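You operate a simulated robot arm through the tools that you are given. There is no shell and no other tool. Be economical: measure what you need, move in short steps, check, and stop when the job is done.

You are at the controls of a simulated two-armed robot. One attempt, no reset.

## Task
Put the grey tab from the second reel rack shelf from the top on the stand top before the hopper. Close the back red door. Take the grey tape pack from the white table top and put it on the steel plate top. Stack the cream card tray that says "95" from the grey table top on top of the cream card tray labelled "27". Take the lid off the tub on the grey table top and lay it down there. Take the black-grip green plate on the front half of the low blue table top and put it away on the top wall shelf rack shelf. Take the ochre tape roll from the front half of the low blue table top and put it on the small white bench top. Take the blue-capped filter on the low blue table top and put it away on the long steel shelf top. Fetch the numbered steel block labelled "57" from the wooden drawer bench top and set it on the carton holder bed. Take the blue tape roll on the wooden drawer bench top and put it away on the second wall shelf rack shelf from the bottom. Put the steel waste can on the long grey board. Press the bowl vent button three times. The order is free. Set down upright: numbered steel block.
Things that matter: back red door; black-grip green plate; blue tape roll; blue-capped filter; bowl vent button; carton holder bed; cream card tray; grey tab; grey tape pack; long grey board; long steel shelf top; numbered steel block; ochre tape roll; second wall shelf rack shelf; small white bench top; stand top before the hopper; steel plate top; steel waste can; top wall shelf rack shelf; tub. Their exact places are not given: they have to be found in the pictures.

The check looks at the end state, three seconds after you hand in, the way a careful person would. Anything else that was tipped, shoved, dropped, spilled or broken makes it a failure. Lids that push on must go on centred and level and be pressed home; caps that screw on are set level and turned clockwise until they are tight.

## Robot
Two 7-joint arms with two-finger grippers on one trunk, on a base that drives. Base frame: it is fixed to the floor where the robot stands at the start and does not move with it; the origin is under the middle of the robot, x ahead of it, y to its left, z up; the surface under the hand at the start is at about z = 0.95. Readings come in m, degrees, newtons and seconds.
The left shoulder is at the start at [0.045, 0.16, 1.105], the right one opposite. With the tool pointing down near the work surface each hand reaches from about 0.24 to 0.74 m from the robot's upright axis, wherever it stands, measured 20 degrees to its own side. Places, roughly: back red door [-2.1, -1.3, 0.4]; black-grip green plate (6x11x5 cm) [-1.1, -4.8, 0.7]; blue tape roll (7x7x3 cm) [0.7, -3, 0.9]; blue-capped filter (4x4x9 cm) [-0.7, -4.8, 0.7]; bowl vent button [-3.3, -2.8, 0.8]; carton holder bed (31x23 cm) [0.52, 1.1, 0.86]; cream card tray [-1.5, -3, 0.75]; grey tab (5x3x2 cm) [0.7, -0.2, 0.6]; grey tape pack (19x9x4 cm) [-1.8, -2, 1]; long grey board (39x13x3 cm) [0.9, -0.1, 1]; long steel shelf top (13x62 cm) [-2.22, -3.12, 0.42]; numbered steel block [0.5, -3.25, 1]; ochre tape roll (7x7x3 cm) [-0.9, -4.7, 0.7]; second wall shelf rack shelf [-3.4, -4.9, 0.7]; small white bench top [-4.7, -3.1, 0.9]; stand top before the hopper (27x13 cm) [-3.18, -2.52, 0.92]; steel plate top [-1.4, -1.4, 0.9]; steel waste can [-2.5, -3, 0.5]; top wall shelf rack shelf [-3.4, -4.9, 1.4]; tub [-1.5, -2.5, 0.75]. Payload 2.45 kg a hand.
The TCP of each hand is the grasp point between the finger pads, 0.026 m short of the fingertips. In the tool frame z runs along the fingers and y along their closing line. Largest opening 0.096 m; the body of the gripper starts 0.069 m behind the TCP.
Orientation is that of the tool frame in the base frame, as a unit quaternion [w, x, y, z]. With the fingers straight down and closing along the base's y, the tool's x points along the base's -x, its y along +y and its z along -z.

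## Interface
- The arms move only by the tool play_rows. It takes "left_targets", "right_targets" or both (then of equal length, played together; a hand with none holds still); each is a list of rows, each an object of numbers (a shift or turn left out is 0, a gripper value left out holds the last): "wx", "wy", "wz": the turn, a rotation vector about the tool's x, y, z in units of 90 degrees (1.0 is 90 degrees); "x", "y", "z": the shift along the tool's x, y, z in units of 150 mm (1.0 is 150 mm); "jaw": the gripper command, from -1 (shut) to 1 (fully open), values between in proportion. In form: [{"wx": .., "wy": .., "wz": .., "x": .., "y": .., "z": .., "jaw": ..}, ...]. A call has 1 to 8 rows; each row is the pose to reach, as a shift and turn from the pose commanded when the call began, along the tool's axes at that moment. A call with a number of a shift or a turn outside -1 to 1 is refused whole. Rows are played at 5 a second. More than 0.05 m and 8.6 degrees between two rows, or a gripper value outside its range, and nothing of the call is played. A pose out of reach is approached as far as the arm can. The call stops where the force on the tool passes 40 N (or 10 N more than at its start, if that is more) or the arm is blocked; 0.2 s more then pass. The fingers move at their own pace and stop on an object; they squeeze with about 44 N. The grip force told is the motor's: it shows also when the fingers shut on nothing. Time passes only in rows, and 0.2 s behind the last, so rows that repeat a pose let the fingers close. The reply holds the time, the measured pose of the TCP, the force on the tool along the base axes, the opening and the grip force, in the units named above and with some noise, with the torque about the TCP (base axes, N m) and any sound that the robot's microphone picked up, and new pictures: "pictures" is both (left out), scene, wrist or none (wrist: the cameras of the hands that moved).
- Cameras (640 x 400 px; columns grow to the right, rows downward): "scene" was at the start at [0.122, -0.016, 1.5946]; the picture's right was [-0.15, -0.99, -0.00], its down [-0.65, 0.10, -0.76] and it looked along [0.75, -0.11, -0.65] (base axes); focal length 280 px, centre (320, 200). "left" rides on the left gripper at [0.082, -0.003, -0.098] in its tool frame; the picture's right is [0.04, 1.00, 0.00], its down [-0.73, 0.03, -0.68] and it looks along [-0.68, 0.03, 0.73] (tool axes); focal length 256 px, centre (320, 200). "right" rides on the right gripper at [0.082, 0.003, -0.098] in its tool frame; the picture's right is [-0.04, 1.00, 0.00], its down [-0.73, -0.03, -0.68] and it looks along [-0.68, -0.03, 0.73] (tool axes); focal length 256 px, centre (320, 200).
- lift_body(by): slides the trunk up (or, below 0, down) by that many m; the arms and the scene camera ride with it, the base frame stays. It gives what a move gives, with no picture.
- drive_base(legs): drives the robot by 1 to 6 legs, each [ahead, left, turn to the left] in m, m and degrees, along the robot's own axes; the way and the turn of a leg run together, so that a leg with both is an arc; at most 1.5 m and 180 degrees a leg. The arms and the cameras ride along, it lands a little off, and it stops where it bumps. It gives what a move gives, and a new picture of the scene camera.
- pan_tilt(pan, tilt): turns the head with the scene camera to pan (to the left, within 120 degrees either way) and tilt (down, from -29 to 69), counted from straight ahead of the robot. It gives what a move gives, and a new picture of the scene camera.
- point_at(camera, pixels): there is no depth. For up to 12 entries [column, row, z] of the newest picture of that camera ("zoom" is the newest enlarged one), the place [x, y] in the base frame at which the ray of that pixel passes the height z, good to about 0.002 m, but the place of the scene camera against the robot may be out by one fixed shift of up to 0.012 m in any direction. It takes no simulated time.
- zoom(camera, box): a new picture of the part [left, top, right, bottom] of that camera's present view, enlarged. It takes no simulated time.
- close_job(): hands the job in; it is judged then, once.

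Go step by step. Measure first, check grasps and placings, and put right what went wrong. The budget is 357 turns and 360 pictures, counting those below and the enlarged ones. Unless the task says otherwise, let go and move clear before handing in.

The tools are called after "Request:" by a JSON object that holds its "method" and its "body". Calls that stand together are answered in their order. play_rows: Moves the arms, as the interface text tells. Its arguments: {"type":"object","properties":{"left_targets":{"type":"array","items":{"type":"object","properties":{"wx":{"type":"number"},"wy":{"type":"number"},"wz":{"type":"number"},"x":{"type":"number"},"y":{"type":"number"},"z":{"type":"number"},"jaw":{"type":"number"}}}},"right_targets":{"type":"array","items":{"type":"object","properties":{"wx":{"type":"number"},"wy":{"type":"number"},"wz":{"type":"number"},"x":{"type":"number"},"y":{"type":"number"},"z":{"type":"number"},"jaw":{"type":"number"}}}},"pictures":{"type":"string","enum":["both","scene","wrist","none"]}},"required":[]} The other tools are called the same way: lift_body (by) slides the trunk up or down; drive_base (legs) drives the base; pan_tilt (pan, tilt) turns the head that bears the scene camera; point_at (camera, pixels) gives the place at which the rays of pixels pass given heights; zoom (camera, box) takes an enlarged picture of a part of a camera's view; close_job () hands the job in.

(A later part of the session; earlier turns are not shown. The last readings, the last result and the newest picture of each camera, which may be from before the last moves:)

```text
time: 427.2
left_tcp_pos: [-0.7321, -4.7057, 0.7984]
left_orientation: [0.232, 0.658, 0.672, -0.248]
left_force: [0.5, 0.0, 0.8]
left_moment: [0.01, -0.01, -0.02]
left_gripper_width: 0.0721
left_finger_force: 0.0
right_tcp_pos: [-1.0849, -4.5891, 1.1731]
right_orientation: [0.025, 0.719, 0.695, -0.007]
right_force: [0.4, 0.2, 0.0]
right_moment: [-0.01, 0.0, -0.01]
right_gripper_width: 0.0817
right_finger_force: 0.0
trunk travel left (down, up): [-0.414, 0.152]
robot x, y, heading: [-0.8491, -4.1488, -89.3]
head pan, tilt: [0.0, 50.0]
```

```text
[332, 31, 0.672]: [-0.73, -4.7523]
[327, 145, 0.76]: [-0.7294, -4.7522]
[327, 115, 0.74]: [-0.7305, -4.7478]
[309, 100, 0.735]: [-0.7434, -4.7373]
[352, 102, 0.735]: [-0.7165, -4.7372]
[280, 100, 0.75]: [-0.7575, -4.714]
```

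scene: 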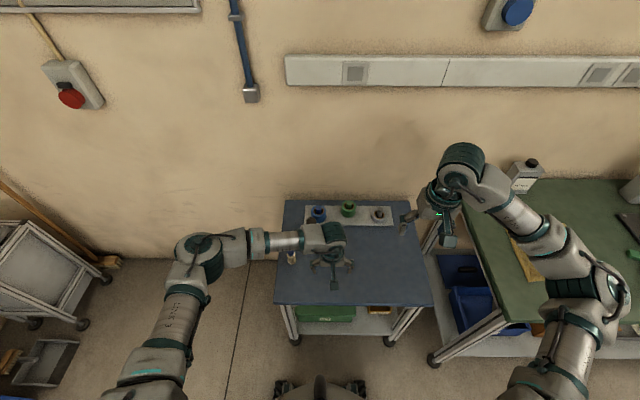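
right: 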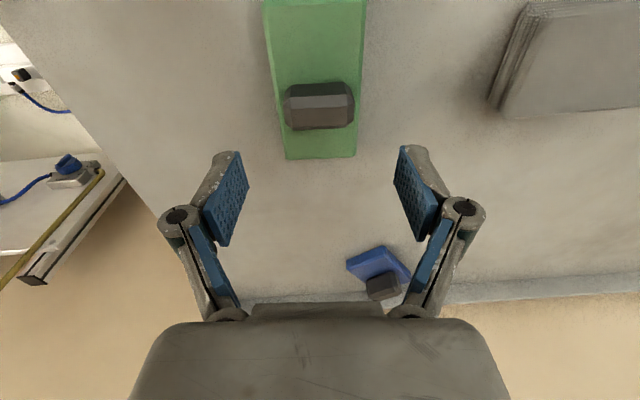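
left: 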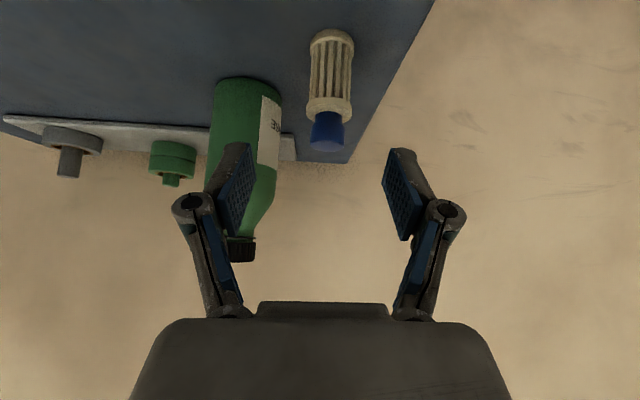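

Request:
{"method": "play_rows", "body": {"left_targets": [{"z": 0.2, "y": 0.013}, {"z": 0.4, "y": 0.013}, {"z": 0.55, "y": 0.013}, {"z": 0.655, "y": 0.013}, {"z": 0.655, "y": 0.013, "jaw": -1}, {"z": 0.655, "y": 0.013}, {"z": 0.655, "y": 0.013}], "pictures": "wrist"}}

Request:
{"method": "play_rows", "body": {"left_targets": [{"z": -0.1, "x": -0.08}, {"z": -0.3, "x": -0.24}, {"z": -0.5, "x": -0.4}, {"z": -0.7, "x": -0.5}, {"z": -0.9, "x": -0.5}], "pictures": "both"}}

```text
time: 428.9
left_tcp_pos: [-0.7352, -4.7693, 0.722]
left_orientation: [0.233, 0.658, 0.672, -0.248]
left_force: [1.0, 0.6, 2.3]
left_moment: [0.03, -0.03, -0.01]
left_gripper_width: 0.0297
left_finger_force: 44.3
right_tcp_pos: [-1.0857, -4.5876, 1.1728]
right_orientation: [0.026, 0.72, 0.694, -0.007]
right_force: [0.2, 0.2, -0.6]
right_moment: [-0.03, -0.01, 0.02]
right_gripper_width: 0.0816
right_finger_force: 0.1
trunk travel left (down, up): [-0.414, 0.152]
robot x, y, heading: [-0.8487, -4.1507, -89.3]
head pan, tilt: [0.0, 50.0]
```

left: 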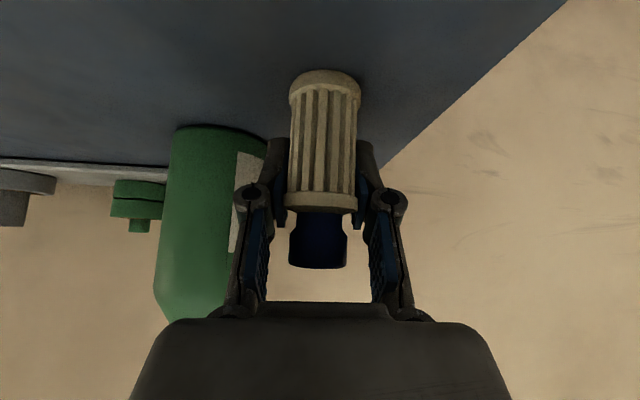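

```text
time: 430.1
left_tcp_pos: [-0.73, -4.7381, 0.8775]
left_orientation: [0.234, 0.658, 0.672, -0.248]
left_force: [0.0, 0.4, -1.1]
left_moment: [-0.04, 0.0, -0.01]
left_gripper_width: 0.0292
left_finger_force: 44.1
right_tcp_pos: [-1.0856, -4.5877, 1.1731]
right_orientation: [0.026, 0.72, 0.693, -0.007]
right_force: [-0.4, 0.5, -0.3]
right_moment: [-0.02, 0.02, 0.02]
right_gripper_width: 0.0813
right_finger_force: 0.0
trunk travel left (down, up): [-0.414, 0.152]
robot x, y, heading: [-0.8503, -4.1496, -89.1]
head pan, tilt: [0.0, 50.0]
```

scene: 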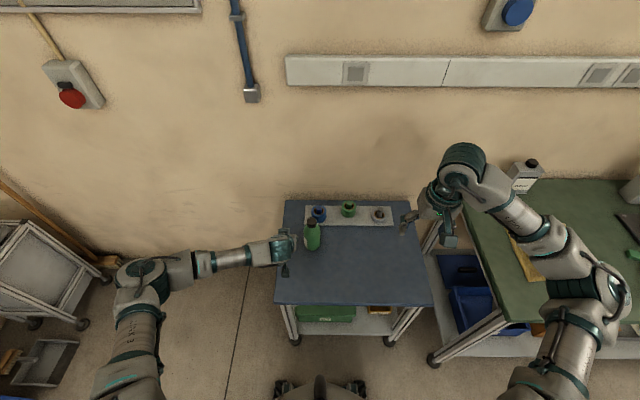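
left: 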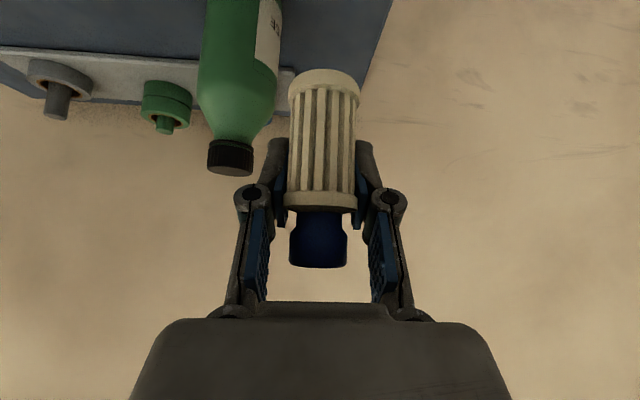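

Filter held. I drive to in front of the machine's long steel shelf, facing it.

Request:
{"method": "lift_body", "body": {"by": 0.15}}

Request:
{"method": "drive_base", "body": {"legs": [[-0.35, 0, 0], [0, 0, -90.8], [1.35, 0, 0]]}}

Request:
{"method": "pan_tilt", "body": {"pan": -80, "tilt": 40}}

```text
time: 431.8
left_tcp_pos: [-0.7308, -4.7416, 1.0249]
left_orientation: [0.233, 0.658, 0.672, -0.249]
left_force: [0.0, -0.7, -0.6]
left_moment: [-0.01, 0.03, 0.03]
left_gripper_width: 0.029
left_finger_force: 44.2
right_tcp_pos: [-1.0853, -4.587, 1.3222]
right_orientation: [0.026, 0.719, 0.694, -0.007]
right_force: [-0.1, -0.2, -0.1]
right_moment: [0.01, -0.01, 0.0]
right_gripper_width: 0.0816
right_finger_force: 0.0
trunk travel left (down, up): [-0.564, 0.002]
robot x, y, heading: [-0.848, -4.1424, -89.3]
head pan, tilt: [0.0, 50.0]
```

```text
time: 444.2
left_tcp_pos: [-2.7941, -3.9282, 1.0253]
left_orientation: [-0.012, 0.94, 0.01, -0.34]
left_force: [-0.7, -0.2, -0.8]
left_moment: [-0.03, 0.04, 0.0]
left_gripper_width: 0.0294
left_finger_force: 44.2
right_tcp_pos: [-2.6402, -3.5726, 1.323]
right_orientation: [0.014, 0.999, -0.019, -0.024]
right_force: [0.6, -0.1, -0.6]
right_moment: [0.02, 0.03, 0.01]
right_gripper_width: 0.0816
right_finger_force: 0.1
trunk travel left (down, up): [-0.564, 0.002]
robot x, y, heading: [-2.1958, -3.8101, -179.3]
head pan, tilt: [0.0, 50.0]
```

scene: 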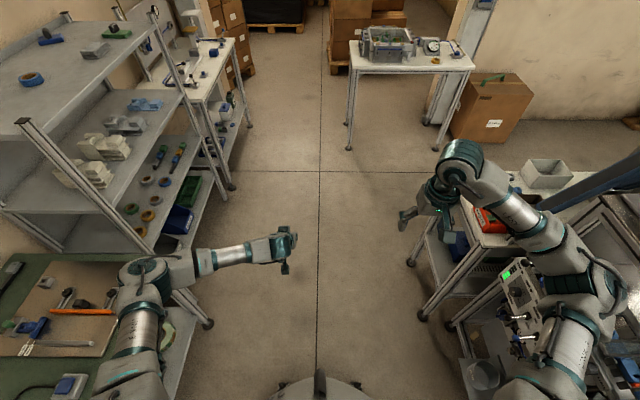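

```text
time: 445.8
left_tcp_pos: [-2.7919, -3.9286, 1.0288]
left_orientation: [-0.012, 0.94, 0.009, -0.342]
left_force: [0.0, -0.5, -1.3]
left_moment: [0.02, -0.02, 0.01]
left_gripper_width: 0.0296
left_finger_force: 44.1
right_tcp_pos: [-2.638, -3.5733, 1.3244]
right_orientation: [0.013, 0.999, -0.018, -0.025]
right_force: [-0.8, 0.1, 0.3]
right_moment: [-0.03, 0.02, -0.01]
right_gripper_width: 0.0817
right_finger_force: 0.1
trunk travel left (down, up): [-0.564, 0.002]
robot x, y, heading: [-2.1996, -3.8085, -179.0]
head pan, tilt: [-80.0, 40.0]
```

scene: 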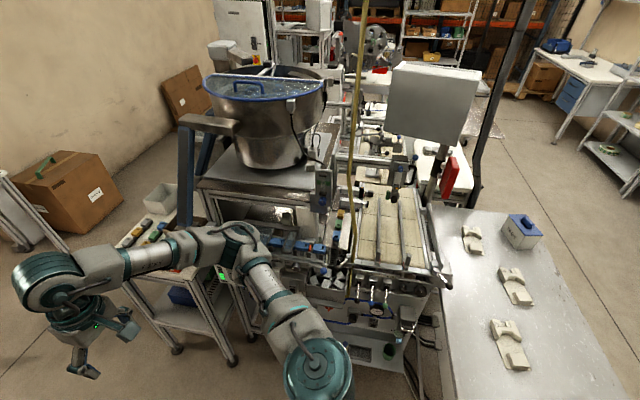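

I turn to face the machine and look down at the shelf.

Request:
{"method": "drive_base", "body": {"legs": [[0, 0, -90.5]]}}

Request:
{"method": "pan_tilt", "body": {"pan": 0, "tilt": 55}}

Request:
{"method": "zoom", "body": {"camera": "scene", "box": [200, 80, 440, 230]}}

```text
time: 450.1
left_tcp_pos: [-2.2922, -3.2114, 1.0269]
left_orientation: [0.254, -0.658, 0.672, 0.227]
left_force: [-0.6, 0.4, -0.5]
left_moment: [0.02, -0.01, -0.01]
left_gripper_width: 0.0294
left_finger_force: 44.0
right_tcp_pos: [-1.9435, -3.3796, 1.3255]
right_orientation: [0.009, -0.678, 0.734, 0.027]
right_force: [0.2, 0.1, 0.3]
right_moment: [-0.02, 0.04, -0.03]
right_gripper_width: 0.0819
right_finger_force: 0.0
trunk travel left (down, up): [-0.564, 0.002]
robot x, y, heading: [-2.2002, -3.8079, 88.4]
head pan, tilt: [-80.0, 40.0]
```

scene: 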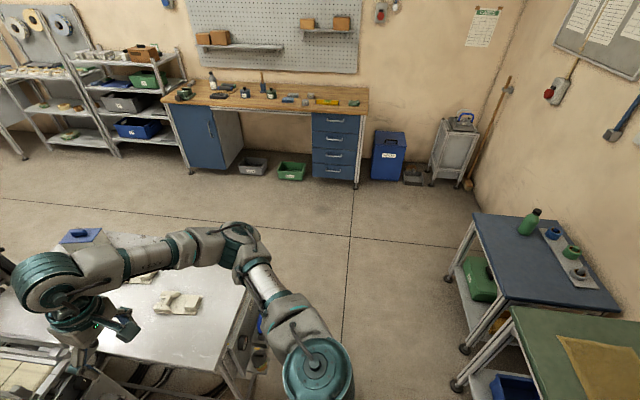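

```text
time: 451.6
left_tcp_pos: [-2.2936, -3.2151, 1.0296]
left_orientation: [0.255, -0.657, 0.671, 0.23]
left_force: [-1.0, 0.2, -0.7]
left_moment: [0.0, 0.0, -0.02]
left_gripper_width: 0.0294
left_finger_force: 44.1
right_tcp_pos: [-1.9436, -3.3837, 1.326]
right_orientation: [0.01, -0.678, 0.734, 0.028]
right_force: [0.0, -0.2, 0.3]
right_moment: [0.03, 0.02, -0.01]
right_gripper_width: 0.0816
right_finger_force: 0.0
trunk travel left (down, up): [-0.564, 0.002]
robot x, y, heading: [-2.1977, -3.8089, 88.1]
head pan, tilt: [0.0, 55.0]
```

scene: 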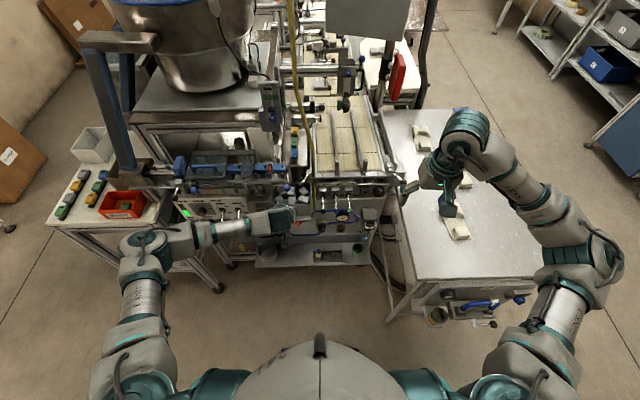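

```text
2.67 times, centred on (320, 155) of scene
```

zoom: 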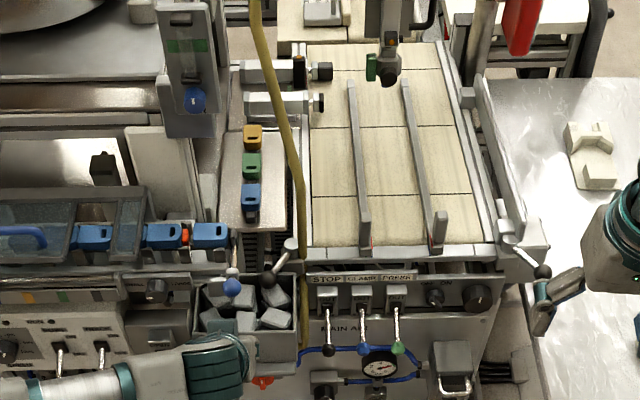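

My hand is over the machine front; I back off 0.25 m and look at the low shelf.

Request:
{"method": "drive_base", "body": {"legs": [[-0.25, 0, 1.5]]}}

Request:
{"method": "lift_body", "body": {"by": -0.3}}

Request:
{"method": "pan_tilt", "body": {"pan": 0, "tilt": 42}}

Request:
{"method": "zoom", "body": {"camera": "scene", "box": [190, 100, 430, 250]}}

```text
time: 453.4
left_tcp_pos: [-2.3122, -3.4546, 1.0269]
left_orientation: [-0.251, 0.665, -0.664, -0.231]
left_force: [0.2, -0.1, -0.2]
left_moment: [0.0, 0.02, 0.0]
left_gripper_width: 0.0295
left_finger_force: 43.8
right_tcp_pos: [-1.9601, -3.6149, 1.3249]
right_orientation: [0.008, -0.687, 0.726, 0.025]
right_force: [0.5, -0.5, -0.4]
right_moment: [0.0, 0.05, 0.0]
right_gripper_width: 0.0817
right_finger_force: 0.1
trunk travel left (down, up): [-0.564, 0.002]
robot x, y, heading: [-2.2052, -4.0534, 89.9]
head pan, tilt: [0.0, 55.0]
```

scene: 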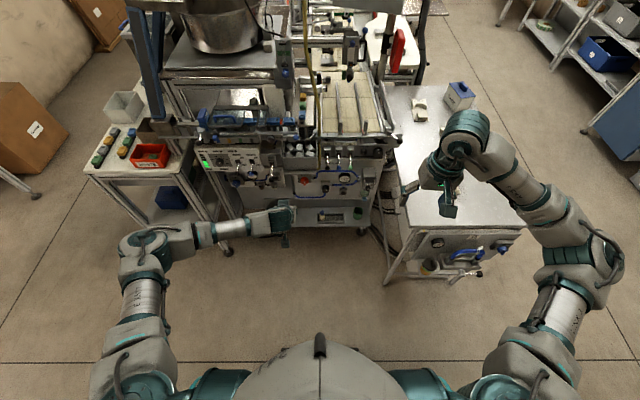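

```text
time: 456.4
left_tcp_pos: [-2.3117, -3.4609, 0.7321]
left_orientation: [-0.254, 0.665, -0.662, -0.234]
left_force: [0.0, 0.8, -0.1]
left_moment: [-0.01, -0.03, 0.01]
left_gripper_width: 0.0296
left_finger_force: 43.8
right_tcp_pos: [-1.9598, -3.624, 1.0281]
right_orientation: [0.01, -0.687, 0.726, 0.03]
right_force: [-0.4, 0.0, 0.6]
right_moment: [-0.02, 0.02, -0.02]
right_gripper_width: 0.0812
right_finger_force: 0.0
trunk travel left (down, up): [-0.264, 0.302]
robot x, y, heading: [-2.201, -4.0482, 89.6]
head pan, tilt: [0.0, 55.0]
```

```text
time: 457.2
left_tcp_pos: [-2.3124, -3.4609, 0.7316]
left_orientation: [-0.254, 0.665, -0.663, -0.234]
left_force: [0.0, 0.5, -1.2]
left_moment: [-0.02, -0.03, 0.02]
left_gripper_width: 0.0296
left_finger_force: 44.0
right_tcp_pos: [-1.9588, -3.6236, 1.0282]
right_orientation: [0.01, -0.687, 0.726, 0.029]
right_force: [0.0, 0.3, 0.1]
right_moment: [0.01, -0.02, 0.01]
right_gripper_width: 0.0817
right_finger_force: 0.0
trunk travel left (down, up): [-0.264, 0.302]
robot x, y, heading: [-2.1997, -4.0456, 89.8]
head pan, tilt: [0.0, 42.0]
```

scene: 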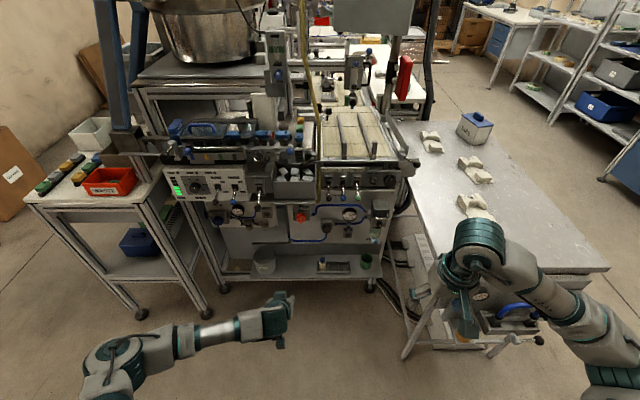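

```text
2.67 times, centred on (310, 175) of scene
```

zoom: 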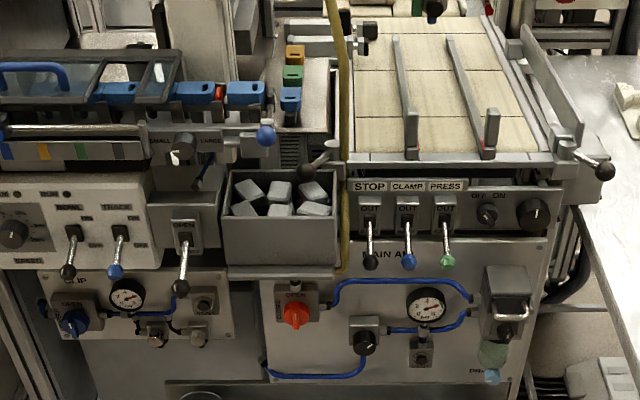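

Request:
{"method": "zoom", "body": {"camera": "scene", "box": [210, 225, 402, 345]}}

Request:
{"method": "point_at", "body": {"camera": "zoom", "pixels": [[40, 185, 0.42], [530, 185, 0.42], [280, 187, 0.42], [320, 130, 0.42], [180, 130, 0.42], [240, 145, 0.42], [380, 135, 0.42], [500, 135, 0.42], [180, 155, 0.42]]}}

```text
3.33 times, centred on (306, 285) of scene
```

zoom: 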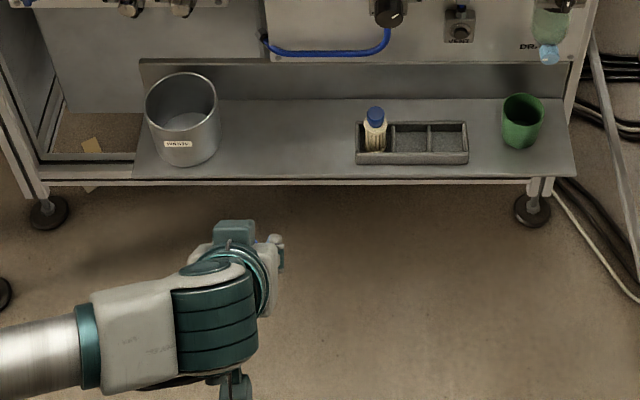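

```text
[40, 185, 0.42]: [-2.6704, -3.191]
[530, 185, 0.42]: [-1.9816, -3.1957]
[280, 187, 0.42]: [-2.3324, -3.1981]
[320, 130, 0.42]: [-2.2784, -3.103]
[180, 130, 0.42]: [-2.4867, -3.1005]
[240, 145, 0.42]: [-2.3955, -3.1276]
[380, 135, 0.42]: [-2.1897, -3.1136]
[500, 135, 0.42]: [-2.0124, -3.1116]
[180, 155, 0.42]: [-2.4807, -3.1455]
```

The shelf (front y≈-3.19, z≈0.42) carries the WASTE can at x≈-2.48, a tray with one filter at -2.2 and a green cup. I will set the filter at (-2.33,-3.125). I raise the right hand, lower the trunk 0.2 m and check.

Request:
{"method": "play_rows", "body": {"right_targets": [{"z": -0.2}, {"z": -0.4}, {"z": -0.6}, {"z": -0.8}, {"z": -1.0}], "pictures": "none"}}

Request:
{"method": "lift_body", "body": {"by": -0.2}}

Request:
{"method": "drive_base", "body": {"legs": [[0.17, 0, 0]]}}

Request:
{"method": "zoom", "body": {"camera": "left", "box": [0, 0, 640, 400]}}

```text
time: 458.4
left_tcp_pos: [-2.3131, -3.463, 0.7317]
left_orientation: [-0.254, 0.664, -0.663, -0.234]
left_force: [0.1, 0.4, -0.2]
left_moment: [0.02, 0.02, -0.03]
left_gripper_width: 0.0292
left_finger_force: 44.5
right_tcp_pos: [-1.9555, -3.6322, 1.1775]
right_orientation: [0.01, -0.687, 0.726, 0.028]
right_force: [0.3, -0.1, -0.6]
right_moment: [0.01, -0.01, 0.03]
right_gripper_width: 0.0819
right_finger_force: 0.2
trunk travel left (down, up): [-0.264, 0.302]
robot x, y, heading: [-2.2027, -4.0486, 89.5]
head pan, tilt: [0.0, 42.0]
```

```text
time: 460.5
left_tcp_pos: [-2.313, -3.4617, 0.5333]
left_orientation: [-0.255, 0.664, -0.663, -0.233]
left_force: [-0.1, -0.2, -0.2]
left_moment: [0.03, 0.0, 0.03]
left_gripper_width: 0.0293
left_finger_force: 44.7
right_tcp_pos: [-1.9558, -3.633, 0.9778]
right_orientation: [0.01, -0.687, 0.726, 0.029]
right_force: [0.2, -0.4, 0.3]
right_moment: [0.06, 0.04, -0.02]
right_gripper_width: 0.0817
right_finger_force: 0.2
trunk travel left (down, up): [-0.064, 0.502]
robot x, y, heading: [-2.2018, -4.0485, 89.5]
head pan, tilt: [0.0, 42.0]
```

```text
time: 462.0
left_tcp_pos: [-2.3119, -3.2914, 0.5308]
left_orientation: [-0.252, 0.665, -0.663, -0.232]
left_force: [-0.5, 0.0, -0.8]
left_moment: [0.0, -0.02, -0.02]
left_gripper_width: 0.0294
left_finger_force: 43.9
right_tcp_pos: [-1.9556, -3.4624, 0.9767]
right_orientation: [0.009, -0.687, 0.726, 0.028]
right_force: [0.1, -0.1, 0.9]
right_moment: [-0.05, -0.02, 0.0]
right_gripper_width: 0.0815
right_finger_force: 0.0
trunk travel left (down, up): [-0.064, 0.502]
robot x, y, heading: [-2.2051, -3.879, 89.8]
head pan, tilt: [0.0, 42.0]
```

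scene: 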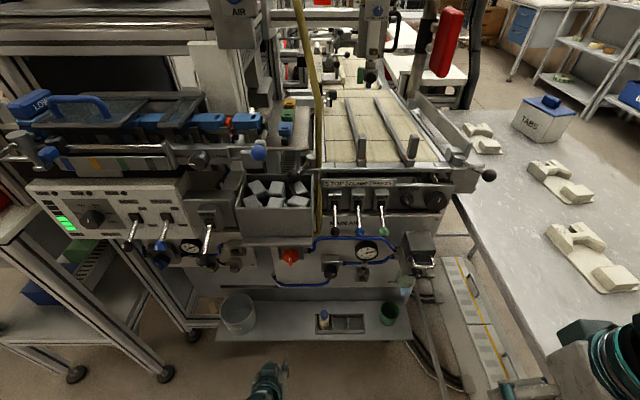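

```text
1.00 times, centred on (320, 200) of left (not enlarged: the box is as wide or as high as the picture)
```

zoom: 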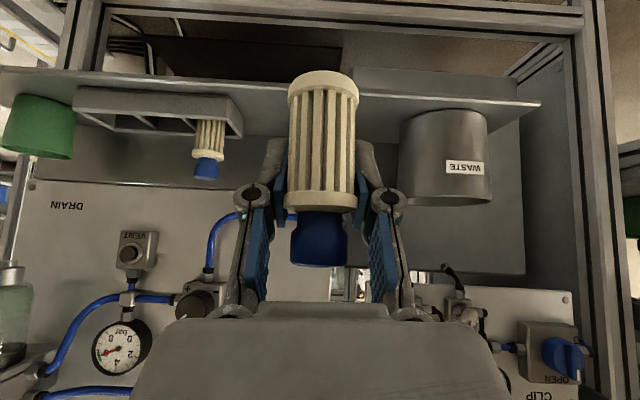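

Request:
{"method": "point_at", "body": {"camera": "zoom", "pixels": [[443, 112, 0.42], [443, 112, 0.4], [540, 102, 0.42], [540, 102, 0.4], [243, 95, 0.44], [243, 135, 0.42], [400, 120, 0.42]]}}

Request:
{"method": "point_at", "body": {"camera": "scene", "pixels": [[238, 333, 0.42], [238, 333, 0.4], [316, 330, 0.42], [219, 341, 0.42], [219, 341, 0.4], [330, 341, 0.42], [254, 325, 0.42]]}}

```text
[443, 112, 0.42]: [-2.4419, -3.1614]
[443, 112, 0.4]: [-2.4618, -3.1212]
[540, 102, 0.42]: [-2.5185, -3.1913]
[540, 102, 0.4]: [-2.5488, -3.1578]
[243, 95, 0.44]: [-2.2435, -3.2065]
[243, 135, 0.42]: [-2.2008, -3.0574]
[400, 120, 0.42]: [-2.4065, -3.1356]
```

```text
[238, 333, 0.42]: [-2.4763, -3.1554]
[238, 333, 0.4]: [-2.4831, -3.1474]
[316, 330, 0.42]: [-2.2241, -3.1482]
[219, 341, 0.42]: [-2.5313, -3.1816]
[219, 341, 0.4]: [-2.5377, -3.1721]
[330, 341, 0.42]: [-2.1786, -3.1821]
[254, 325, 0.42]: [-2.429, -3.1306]
```

Shelf top is z≈0.41, front y≈-3.177; the gap between can (-2.41) and tray (-2.245) fits. I move in.

Request:
{"method": "play_rows", "body": {"left_targets": [{"z": 0.15, "x": -0.13, "y": 0.03}, {"z": 0.3, "x": -0.25, "y": 0.06}, {"z": 0.45, "x": -0.37, "y": 0.09}, {"z": 0.6, "x": -0.48, "y": 0.11}, {"z": 0.75, "x": -0.58, "y": 0.12}, {"z": 0.75, "x": -0.58, "y": 0.12}], "pictures": "both"}}

```text
time: 463.4
left_tcp_pos: [-2.3292, -3.1537, 0.5059]
left_orientation: [-0.255, 0.665, -0.661, -0.236]
left_force: [-0.3, 0.2, -0.4]
left_moment: [0.02, -0.02, -0.01]
left_gripper_width: 0.0296
left_finger_force: 44.3
right_tcp_pos: [-1.9547, -3.4675, 0.9788]
right_orientation: [0.012, -0.687, 0.726, 0.031]
right_force: [0.6, 0.2, 0.4]
right_moment: [0.01, -0.02, -0.01]
right_gripper_width: 0.0816
right_finger_force: 0.0
trunk travel left (down, up): [-0.064, 0.502]
robot x, y, heading: [-2.1996, -3.8811, 89.9]
head pan, tilt: [0.0, 42.0]
```

scene: 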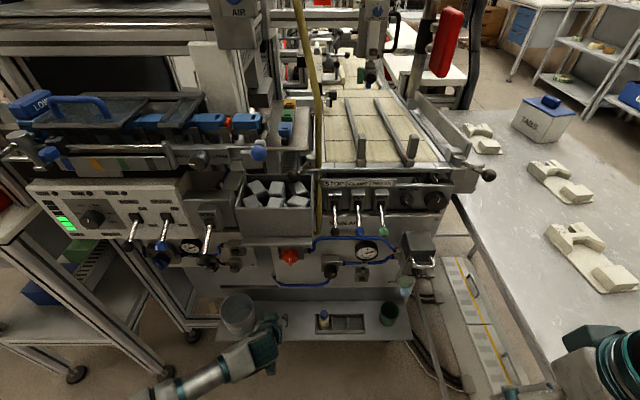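
left: 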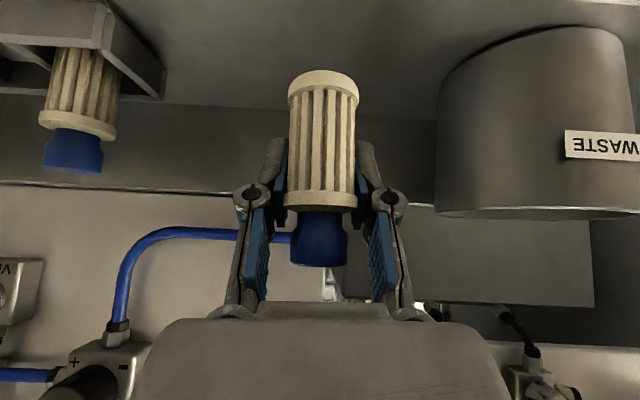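

Request:
{"method": "play_rows", "body": {"left_targets": [{"z": 0.12, "x": 0.0}, {"z": 0.24, "x": 0.015}, {"z": 0.33, "x": 0.02}, {"z": 0.36, "x": 0.04}, {"z": 0.385, "x": 0.06}, {"z": 0.41, "x": 0.08}, {"z": 0.435, "x": 0.1}], "pictures": "wrist"}}

```text
time: 465.0
left_tcp_pos: [-2.3259, -3.1215, 0.4555]
left_orientation: [-0.261, 0.662, -0.66, -0.24]
left_force: [-2.2, 4.2, 36.6]
left_moment: [-0.4, 0.26, -0.03]
left_gripper_width: 0.03
left_finger_force: 44.3
right_tcp_pos: [-1.9536, -3.4699, 0.9819]
right_orientation: [0.013, -0.686, 0.726, 0.033]
right_force: [0.3, 0.1, 0.6]
right_moment: [-0.02, -0.02, 0.02]
right_gripper_width: 0.0816
right_finger_force: 0.0
trunk travel left (down, up): [-0.064, 0.502]
robot x, y, heading: [-2.2047, -3.8812, 89.7]
head pan, tilt: [0.0, 42.0]
```

left: 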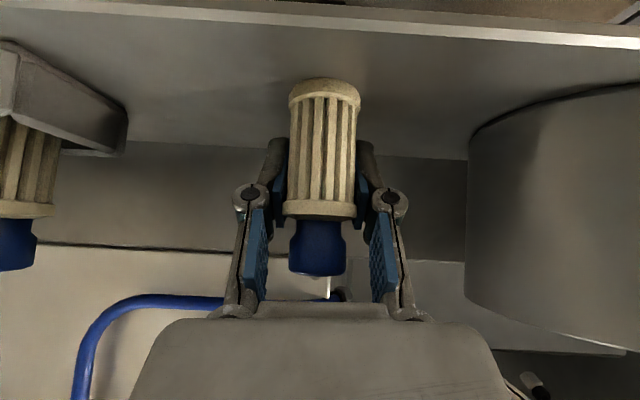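

Contact at 37 N, filter upright. I ease off, open and withdraw.

Request:
{"method": "play_rows", "body": {"left_targets": [{"z": -0.02, "x": -0.015}, {"z": -0.02, "x": -0.015, "jaw": 0.2}, {"z": -0.02, "x": -0.015, "jaw": 0.2}, {"z": -0.2}, {"z": -0.4}, {"z": -0.6}, {"z": -0.8, "x": 0.1}, {"z": -0.95, "x": 0.25}], "pictures": "wrist"}}

```text
time: 466.8
left_tcp_pos: [-2.3293, -3.2455, 0.5283]
left_orientation: [-0.254, 0.665, -0.661, -0.237]
left_force: [-0.1, 1.1, 1.0]
left_moment: [0.01, -0.05, 0.0]
left_gripper_width: 0.0574
left_finger_force: 0.0
right_tcp_pos: [-1.9546, -3.4666, 0.9783]
right_orientation: [0.012, -0.687, 0.726, 0.03]
right_force: [-0.6, -0.5, -0.3]
right_moment: [0.01, -0.05, 0.01]
right_gripper_width: 0.0815
right_finger_force: 0.0
trunk travel left (down, up): [-0.064, 0.502]
robot x, y, heading: [-2.2027, -3.8804, 89.9]
head pan, tilt: [0.0, 42.0]
```

left: 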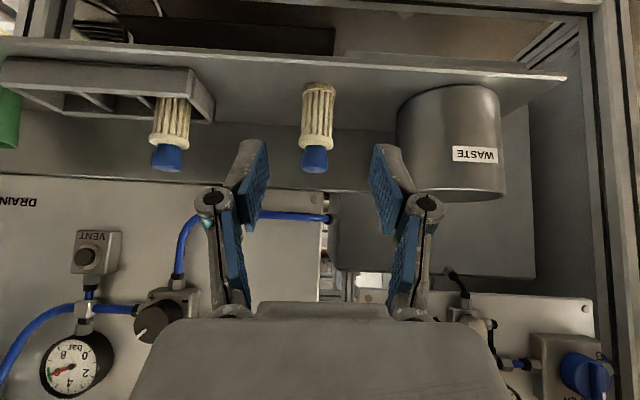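

The filter stands on the shelf. Next the card trays: I enlarge their labels from here.

Request:
{"method": "zoom", "body": {"camera": "scene", "box": [440, 85, 640, 300]}}

Request:
{"method": "point_at", "body": {"camera": "scene", "pixels": [[480, 140, 0.77], [560, 183, 0.77], [595, 258, 0.77], [543, 130, 0.75], [545, 355, 0.75], [450, 115, 0.75]]}}

```text
1.86 times, centred on (540, 192) of scene
```

zoom: 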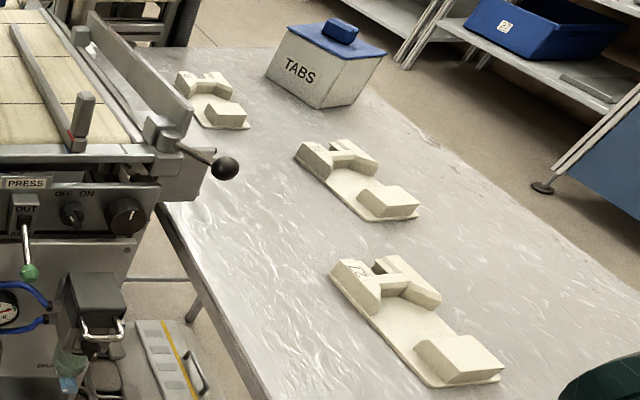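

```text
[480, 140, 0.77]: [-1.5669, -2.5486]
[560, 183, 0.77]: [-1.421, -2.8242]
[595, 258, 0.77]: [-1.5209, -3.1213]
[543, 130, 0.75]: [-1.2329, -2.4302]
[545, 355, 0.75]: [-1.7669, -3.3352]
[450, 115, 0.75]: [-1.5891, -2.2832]
```

There are three trays on the grey table; labels face away. I raise the trunk and drive round to the table's east side.

Request:
{"method": "lift_body", "body": {"by": 0.4}}

Request:
{"method": "drive_base", "body": {"legs": [[-0.05, 0, -90], [1.5, 0, 0], [0, 0, 90], [1.1, 0, 0]]}}

Request:
{"method": "pan_tilt", "body": {"pan": 75, "tilt": 40}}

Request:
{"method": "zoom", "body": {"camera": "scene", "box": [160, 80, 480, 280]}}

```text
time: 470.6
left_tcp_pos: [-2.3299, -3.2449, 0.9288]
left_orientation: [-0.255, 0.664, -0.662, -0.236]
left_force: [0.0, 0.7, -0.2]
left_moment: [-0.02, 0.03, 0.0]
left_gripper_width: 0.0576
left_finger_force: 0.1
right_tcp_pos: [-1.9541, -3.4663, 1.3791]
right_orientation: [0.012, -0.687, 0.726, 0.03]
right_force: [0.2, 0.2, -0.3]
right_moment: [0.01, 0.02, -0.01]
right_gripper_width: 0.0813
right_finger_force: 0.0
trunk travel left (down, up): [-0.464, 0.102]
robot x, y, heading: [-2.2034, -3.8772, 89.6]
head pan, tilt: [0.0, 42.0]
```

```text
time: 490.9
left_tcp_pos: [-0.858, -2.2219, 0.9298]
left_orientation: [-0.255, 0.664, -0.662, -0.235]
left_force: [0.4, -1.2, -1.0]
left_moment: [0.0, -0.01, -0.01]
left_gripper_width: 0.0579
left_finger_force: 0.1
right_tcp_pos: [-0.4828, -2.4448, 1.3788]
right_orientation: [0.012, -0.687, 0.726, 0.031]
right_force: [0.4, 0.1, 0.1]
right_moment: [0.03, 0.01, -0.03]
right_gripper_width: 0.0817
right_finger_force: 0.1
trunk travel left (down, up): [-0.464, 0.102]
robot x, y, heading: [-0.7329, -2.8594, 89.4]
head pan, tilt: [0.0, 42.0]
```

scene: 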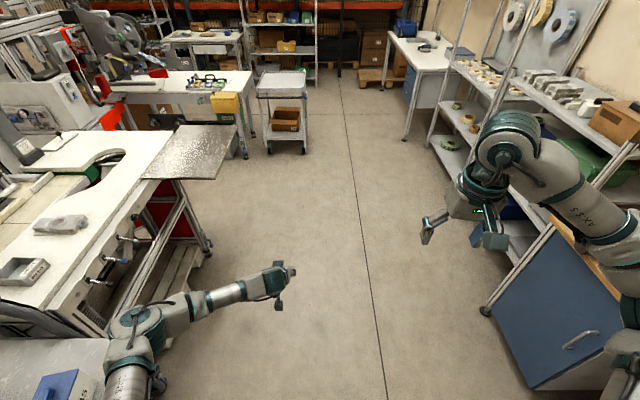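

```text
time: 492.4
left_tcp_pos: [-0.8565, -2.2247, 0.932]
left_orientation: [0.257, -0.662, 0.663, 0.236]
left_force: [0.9, -0.4, 0.2]
left_moment: [-0.01, 0.02, 0.0]
left_gripper_width: 0.0578
left_finger_force: 0.1
right_tcp_pos: [-0.484, -2.4483, 1.3814]
right_orientation: [0.012, -0.687, 0.725, 0.031]
right_force: [0.3, -0.2, -0.4]
right_moment: [-0.01, 0.01, 0.01]
right_gripper_width: 0.0816
right_finger_force: 0.1
trunk travel left (down, up): [-0.464, 0.102]
robot x, y, heading: [-0.7289, -2.8579, 89.9]
head pan, tilt: [75.0, 40.0]
```

scene: 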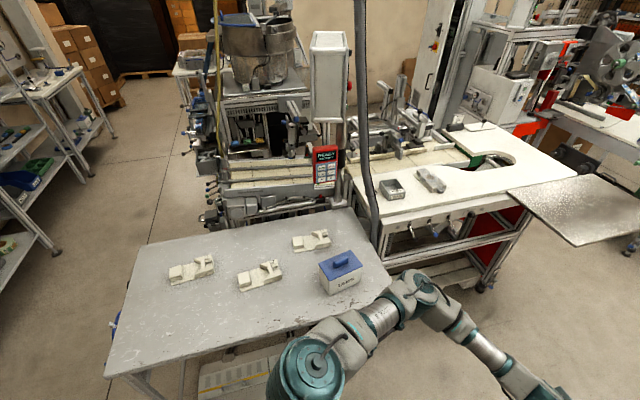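

```text
2.00 times, centred on (320, 180) of scene
```

zoom: 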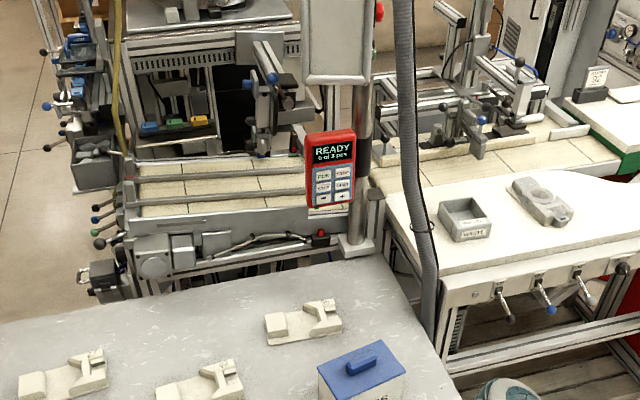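

I turn to face the table and read the labels.

Request:
{"method": "drive_base", "body": {"legs": [[0, 0, 90]]}}

Request:
{"method": "pan_tilt", "body": {"pan": 0, "tilt": 50}}

Request:
{"method": "zoom", "body": {"camera": "scene", "box": [160, 80, 480, 280]}}

```text
time: 496.6
left_tcp_pos: [-1.367, -2.9751, 0.931]
left_orientation: [-0.017, 0.937, -0.005, -0.348]
left_force: [-0.5, 0.8, -0.5]
left_moment: [-0.03, -0.01, -0.03]
left_gripper_width: 0.0577
left_finger_force: 0.2
right_tcp_pos: [-1.1364, -2.6047, 1.3817]
right_orientation: [0.013, 0.999, -0.035, -0.032]
right_force: [0.0, -0.1, 0.1]
right_moment: [0.03, 0.0, 0.0]
right_gripper_width: 0.0817
right_finger_force: 0.0
trunk travel left (down, up): [-0.464, 0.102]
robot x, y, heading: [-0.7334, -2.8576, 178.6]
head pan, tilt: [75.0, 40.0]
```

scene: 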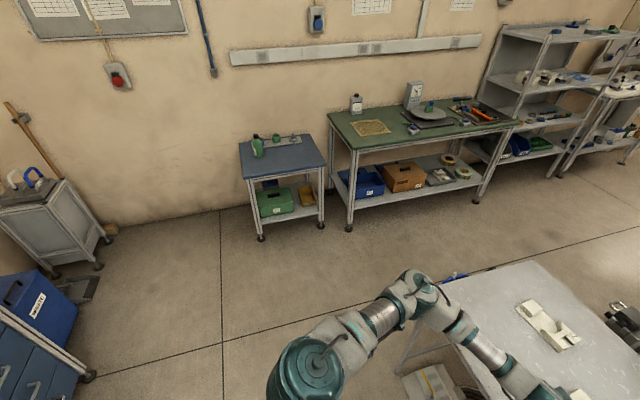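

```text
time: 498.0
left_tcp_pos: [-1.3645, -2.9743, 0.9327]
left_orientation: [-0.017, 0.937, -0.006, -0.349]
left_force: [-0.7, 0.3, -0.6]
left_moment: [-0.03, -0.03, -0.02]
left_gripper_width: 0.0576
left_finger_force: 0.0
right_tcp_pos: [-1.132, -2.6037, 1.3831]
right_orientation: [0.013, 0.999, -0.035, -0.033]
right_force: [0.3, -0.5, -0.5]
right_moment: [-0.02, 0.05, -0.01]
right_gripper_width: 0.0815
right_finger_force: 0.1
trunk travel left (down, up): [-0.464, 0.102]
robot x, y, heading: [-0.731, -2.8587, 178.7]
head pan, tilt: [0.0, 50.0]
```

scene: 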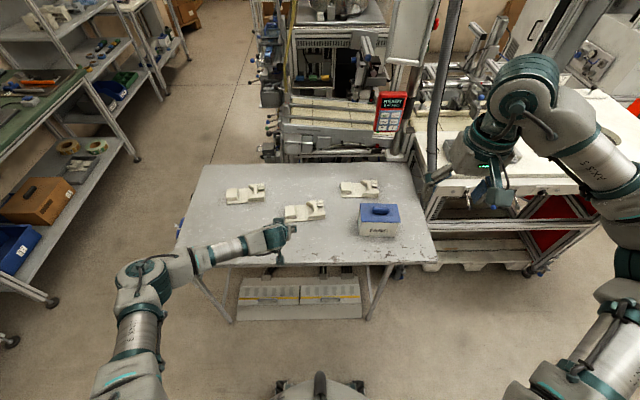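

```text
2.00 times, centred on (320, 180) of scene
```

zoom: 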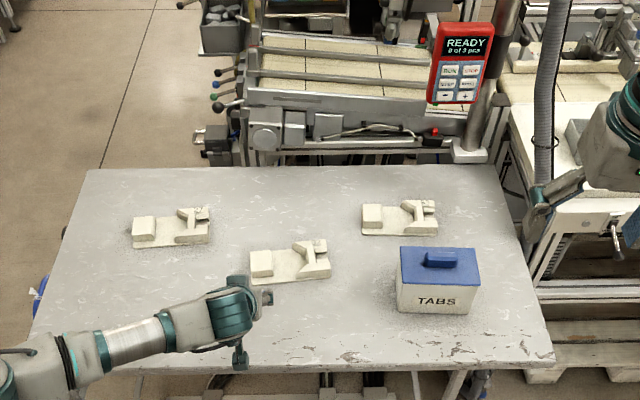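

Request:
{"method": "zoom", "body": {"camera": "scene", "box": [216, 170, 296, 220]}}

Request:
{"method": "zoom", "body": {"camera": "scene", "box": [280, 185, 344, 225]}}

Request:
{"method": "zoom", "body": {"camera": "scene", "box": [330, 165, 410, 215]}}

Request:
{"method": "zoom", "body": {"camera": "left", "box": [0, 0, 640, 400]}}

```text
8.00 times, centred on (256, 195) of scene
```

zoom: 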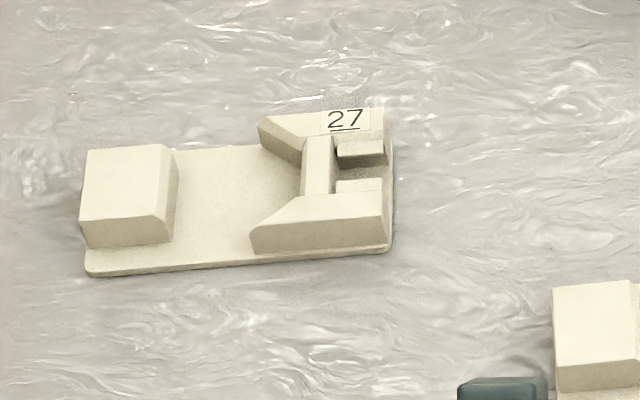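

```text
10.00 times, centred on (312, 205) of scene
```

zoom: 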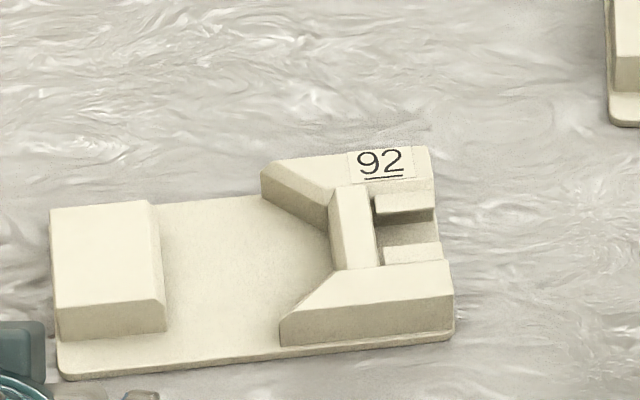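

```text
8.00 times, centred on (370, 190) of scene
```

zoom: 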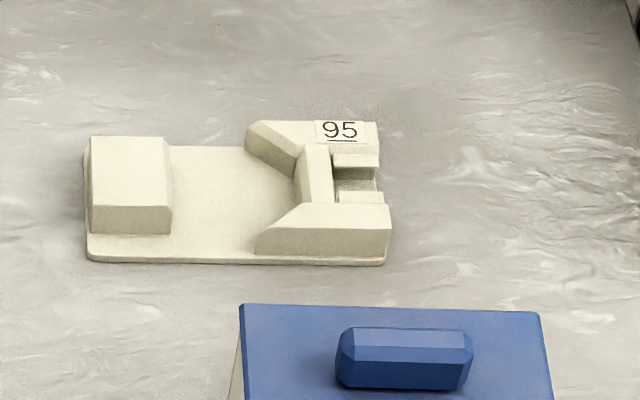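

```text
1.00 times, centred on (320, 200) of left (not enlarged: the box is as wide or as high as the picture)
```

zoom: 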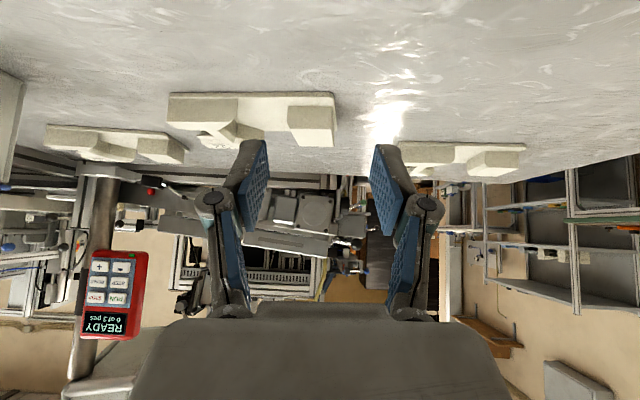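

Labels read: left tray "27", middle "92", right (behind the TABS tub) "95". I measure the trays and the tub.

Request:
{"method": "point_at", "body": {"camera": "scene", "pixels": [[227, 204.4, 0.75], [264.75, 201.3, 0.75], [341.25, 197.5, 0.75], [378.1, 197.9, 0.75], [226.9, 188.5, 0.79], [264.1, 184, 0.79], [341.5, 182.5, 0.79], [377.1, 180.5, 0.79], [358, 235, 0.75], [398, 236, 0.75], [320, 265, 0.75], [381, 211, 0.92]]}}

Request:
{"method": "point_at", "body": {"camera": "zoom", "pixels": [[335, 94, 0.75], [335, 94, 0.72], [168, 93, 0.75], [168, 93, 0.72], [185, 150, 0.75], [45, 127, 0.75], [525, 147, 0.75], [400, 143, 0.75]]}}

```text
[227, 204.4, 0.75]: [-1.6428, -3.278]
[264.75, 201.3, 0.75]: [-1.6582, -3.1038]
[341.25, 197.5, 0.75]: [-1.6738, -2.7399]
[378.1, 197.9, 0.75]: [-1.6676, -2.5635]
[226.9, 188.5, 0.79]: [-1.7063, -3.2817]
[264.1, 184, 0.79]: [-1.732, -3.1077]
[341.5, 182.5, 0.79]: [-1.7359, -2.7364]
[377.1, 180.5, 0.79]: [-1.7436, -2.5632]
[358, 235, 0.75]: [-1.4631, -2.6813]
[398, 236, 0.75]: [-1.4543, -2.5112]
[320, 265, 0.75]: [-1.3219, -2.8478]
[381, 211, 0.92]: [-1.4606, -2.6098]
```

```text
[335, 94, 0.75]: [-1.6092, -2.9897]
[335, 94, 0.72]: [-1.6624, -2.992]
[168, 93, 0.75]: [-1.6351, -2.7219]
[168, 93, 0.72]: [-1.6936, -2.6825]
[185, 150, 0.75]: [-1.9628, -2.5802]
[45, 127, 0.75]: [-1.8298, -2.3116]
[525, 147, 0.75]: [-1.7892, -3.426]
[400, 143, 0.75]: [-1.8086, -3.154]
```

The heights seem off; I triangulate tray 92's near edge with both cameras.

Request:
{"method": "point_at", "body": {"camera": "scene", "pixels": [[286.5, 222.8, 0.75], [286.5, 222.8, 0.8], [286.5, 222.8, 0.85], [325.5, 219, 0.75], [325.5, 219, 0.8], [325.5, 219, 0.85]]}}

Request:
{"method": "point_at", "body": {"camera": "zoom", "pixels": [[335, 94, 0.8], [335, 94, 0.77], [168, 93, 0.8], [168, 93, 0.77], [168, 93, 0.85]]}}

```text
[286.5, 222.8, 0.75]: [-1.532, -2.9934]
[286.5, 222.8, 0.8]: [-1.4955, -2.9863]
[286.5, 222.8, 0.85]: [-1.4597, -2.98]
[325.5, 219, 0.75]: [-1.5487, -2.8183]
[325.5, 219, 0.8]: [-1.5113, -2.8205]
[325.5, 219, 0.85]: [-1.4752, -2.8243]
```

```text
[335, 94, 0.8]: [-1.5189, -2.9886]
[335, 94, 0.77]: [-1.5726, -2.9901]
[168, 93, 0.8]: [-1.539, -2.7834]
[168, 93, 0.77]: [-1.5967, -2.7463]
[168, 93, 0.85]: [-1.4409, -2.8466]
```

The table is at z≈0.82. I check the floor-level shelf under it to see how near I can get.

Request:
{"method": "point_at", "body": {"camera": "scene", "pixels": [[237, 305, 0.2], [237, 305, 0.1], [360, 318, 0.1], [360, 318, 0.0], [232, 320, 0.0], [368, 315, 0.0], [300, 264, 0.82], [180, 252, 0.82], [438, 262, 0.82], [437, 250, 0.82]]}}

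Request:
{"method": "pan_tilt", "body": {"pan": 0, "tilt": 69}}

```text
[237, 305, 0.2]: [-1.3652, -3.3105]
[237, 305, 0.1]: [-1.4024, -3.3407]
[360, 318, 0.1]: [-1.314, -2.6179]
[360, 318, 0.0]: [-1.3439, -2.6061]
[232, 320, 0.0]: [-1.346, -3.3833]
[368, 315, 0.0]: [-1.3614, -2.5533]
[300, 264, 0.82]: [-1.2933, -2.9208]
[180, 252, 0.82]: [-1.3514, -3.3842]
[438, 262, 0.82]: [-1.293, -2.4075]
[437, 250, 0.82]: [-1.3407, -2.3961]
```

```text
time: 498.9
left_tcp_pos: [-1.3637, -2.9755, 0.935]
left_orientation: [-0.016, 0.937, -0.005, -0.349]
left_force: [-0.3, -0.4, -0.2]
left_moment: [0.0, -0.03, -0.02]
left_gripper_width: 0.0575
left_finger_force: 0.1
right_tcp_pos: [-1.1339, -2.6041, 1.3821]
right_orientation: [0.014, 0.999, -0.034, -0.033]
right_force: [1.0, -1.0, -0.6]
right_moment: [-0.02, -0.02, 0.01]
right_gripper_width: 0.082
right_finger_force: 0.0
trunk travel left (down, up): [-0.464, 0.102]
robot x, y, heading: [-0.7268, -2.8556, 178.9]
head pan, tilt: [0.0, 68.8]
```

scene: 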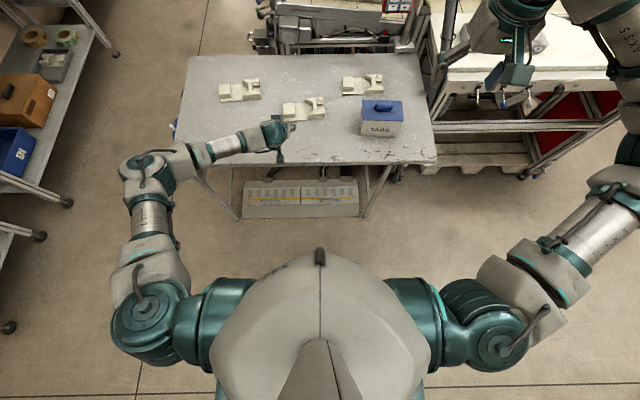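

The table edge is at x≈-1.29, so I can go to about x=-0.97. I retract the left hand, turn the right hand 90° (jaws closing front-to-back) and drive in.

Request:
{"method": "play_rows", "body": {"left_targets": [{"z": -0.13}, {"z": -0.26}, {"z": -0.4}, {"z": -0.53}, {"z": -0.66}, {"z": -0.8}, {"z": -0.9}, {"z": -1.0}], "right_targets": [{"wz": 0.09, "jaw": 1}, {"wz": 0.18}, {"wz": 0.27}, {"wz": 0.36}, {"wz": 0.45}, {"wz": 0.54}, {"wz": 0.63}, {"wz": 0.72}], "pictures": "none"}}

Request:
{"method": "play_rows", "body": {"left_targets": [{"z": -0.13}, {"z": -0.3}, {"z": -0.5}, {"z": -0.5}], "right_targets": [{"wz": 0.09}, {"wz": 0.18}, {"wz": 0.27}, {"wz": 0.28}], "pictures": "none"}}

Request:
{"method": "drive_base", "body": {"legs": [[0.22, 0, 1.2]]}}

Request:
{"method": "zoom", "body": {"camera": "right", "box": [0, 0, 640, 400]}}

```text
time: 500.7
left_tcp_pos: [-1.2642, -2.98, 1.0487]
left_orientation: [-0.017, 0.937, -0.006, -0.349]
left_force: [0.3, 0.6, -0.3]
left_moment: [0.01, -0.02, 0.01]
left_gripper_width: 0.0574
left_finger_force: 0.0
right_tcp_pos: [-1.132, -2.6059, 1.3826]
right_orientation: [0.029, 0.824, -0.566, -0.021]
right_force: [0.2, -0.7, -0.3]
right_moment: [-0.01, 0.01, 0.01]
right_gripper_width: 0.0959
right_finger_force: 0.0
trunk travel left (down, up): [-0.464, 0.102]
robot x, y, heading: [-0.7306, -2.8605, 178.9]
head pan, tilt: [0.0, 68.8]
```

```text
time: 501.7
left_tcp_pos: [-1.218, -2.9853, 1.1033]
left_orientation: [-0.017, 0.937, -0.006, -0.35]
left_force: [-0.2, 0.3, -0.3]
left_moment: [-0.02, -0.03, 0.0]
left_gripper_width: 0.0575
left_finger_force: 0.1
right_tcp_pos: [-1.1334, -2.6056, 1.3811]
right_orientation: [-0.032, -0.681, 0.731, 0.014]
right_force: [0.4, 0.2, 0.7]
right_moment: [-0.02, 0.03, -0.05]
right_gripper_width: 0.0961
right_finger_force: 0.2
trunk travel left (down, up): [-0.464, 0.102]
robot x, y, heading: [-0.732, -2.8567, 178.7]
head pan, tilt: [0.0, 68.8]
```

```text
time: 503.4
left_tcp_pos: [-1.4362, -2.9926, 1.105]
left_orientation: [-0.014, 0.936, 0.004, -0.351]
left_force: [0.2, -0.1, -0.2]
left_moment: [0.01, 0.03, 0.02]
left_gripper_width: 0.0579
left_finger_force: 0.0
right_tcp_pos: [-1.3594, -2.6115, 1.384]
right_orientation: [-0.034, -0.69, 0.723, 0.015]
right_force: [-0.3, -0.9, 0.7]
right_moment: [0.0, 0.0, 0.0]
right_gripper_width: 0.0959
right_finger_force: 0.1
trunk travel left (down, up): [-0.464, 0.102]
robot x, y, heading: [-0.9531, -2.8558, -179.9]
head pan, tilt: [0.0, 68.8]
```

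scene: 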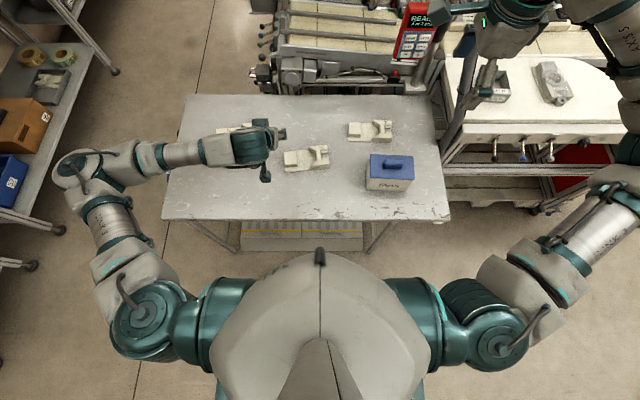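

```text
1.00 times, centred on (320, 200) of right (not enlarged: the box is as wide or as high as the picture)
```

zoom: 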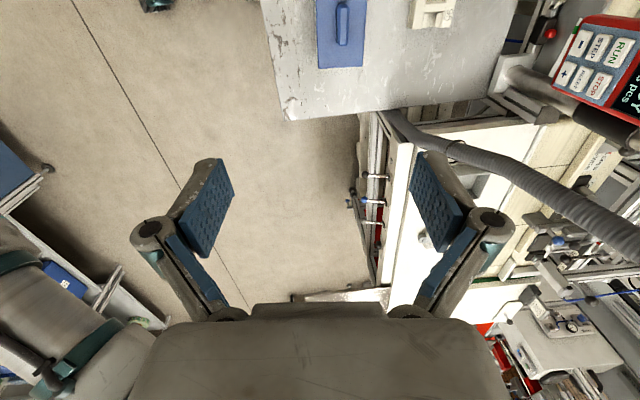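

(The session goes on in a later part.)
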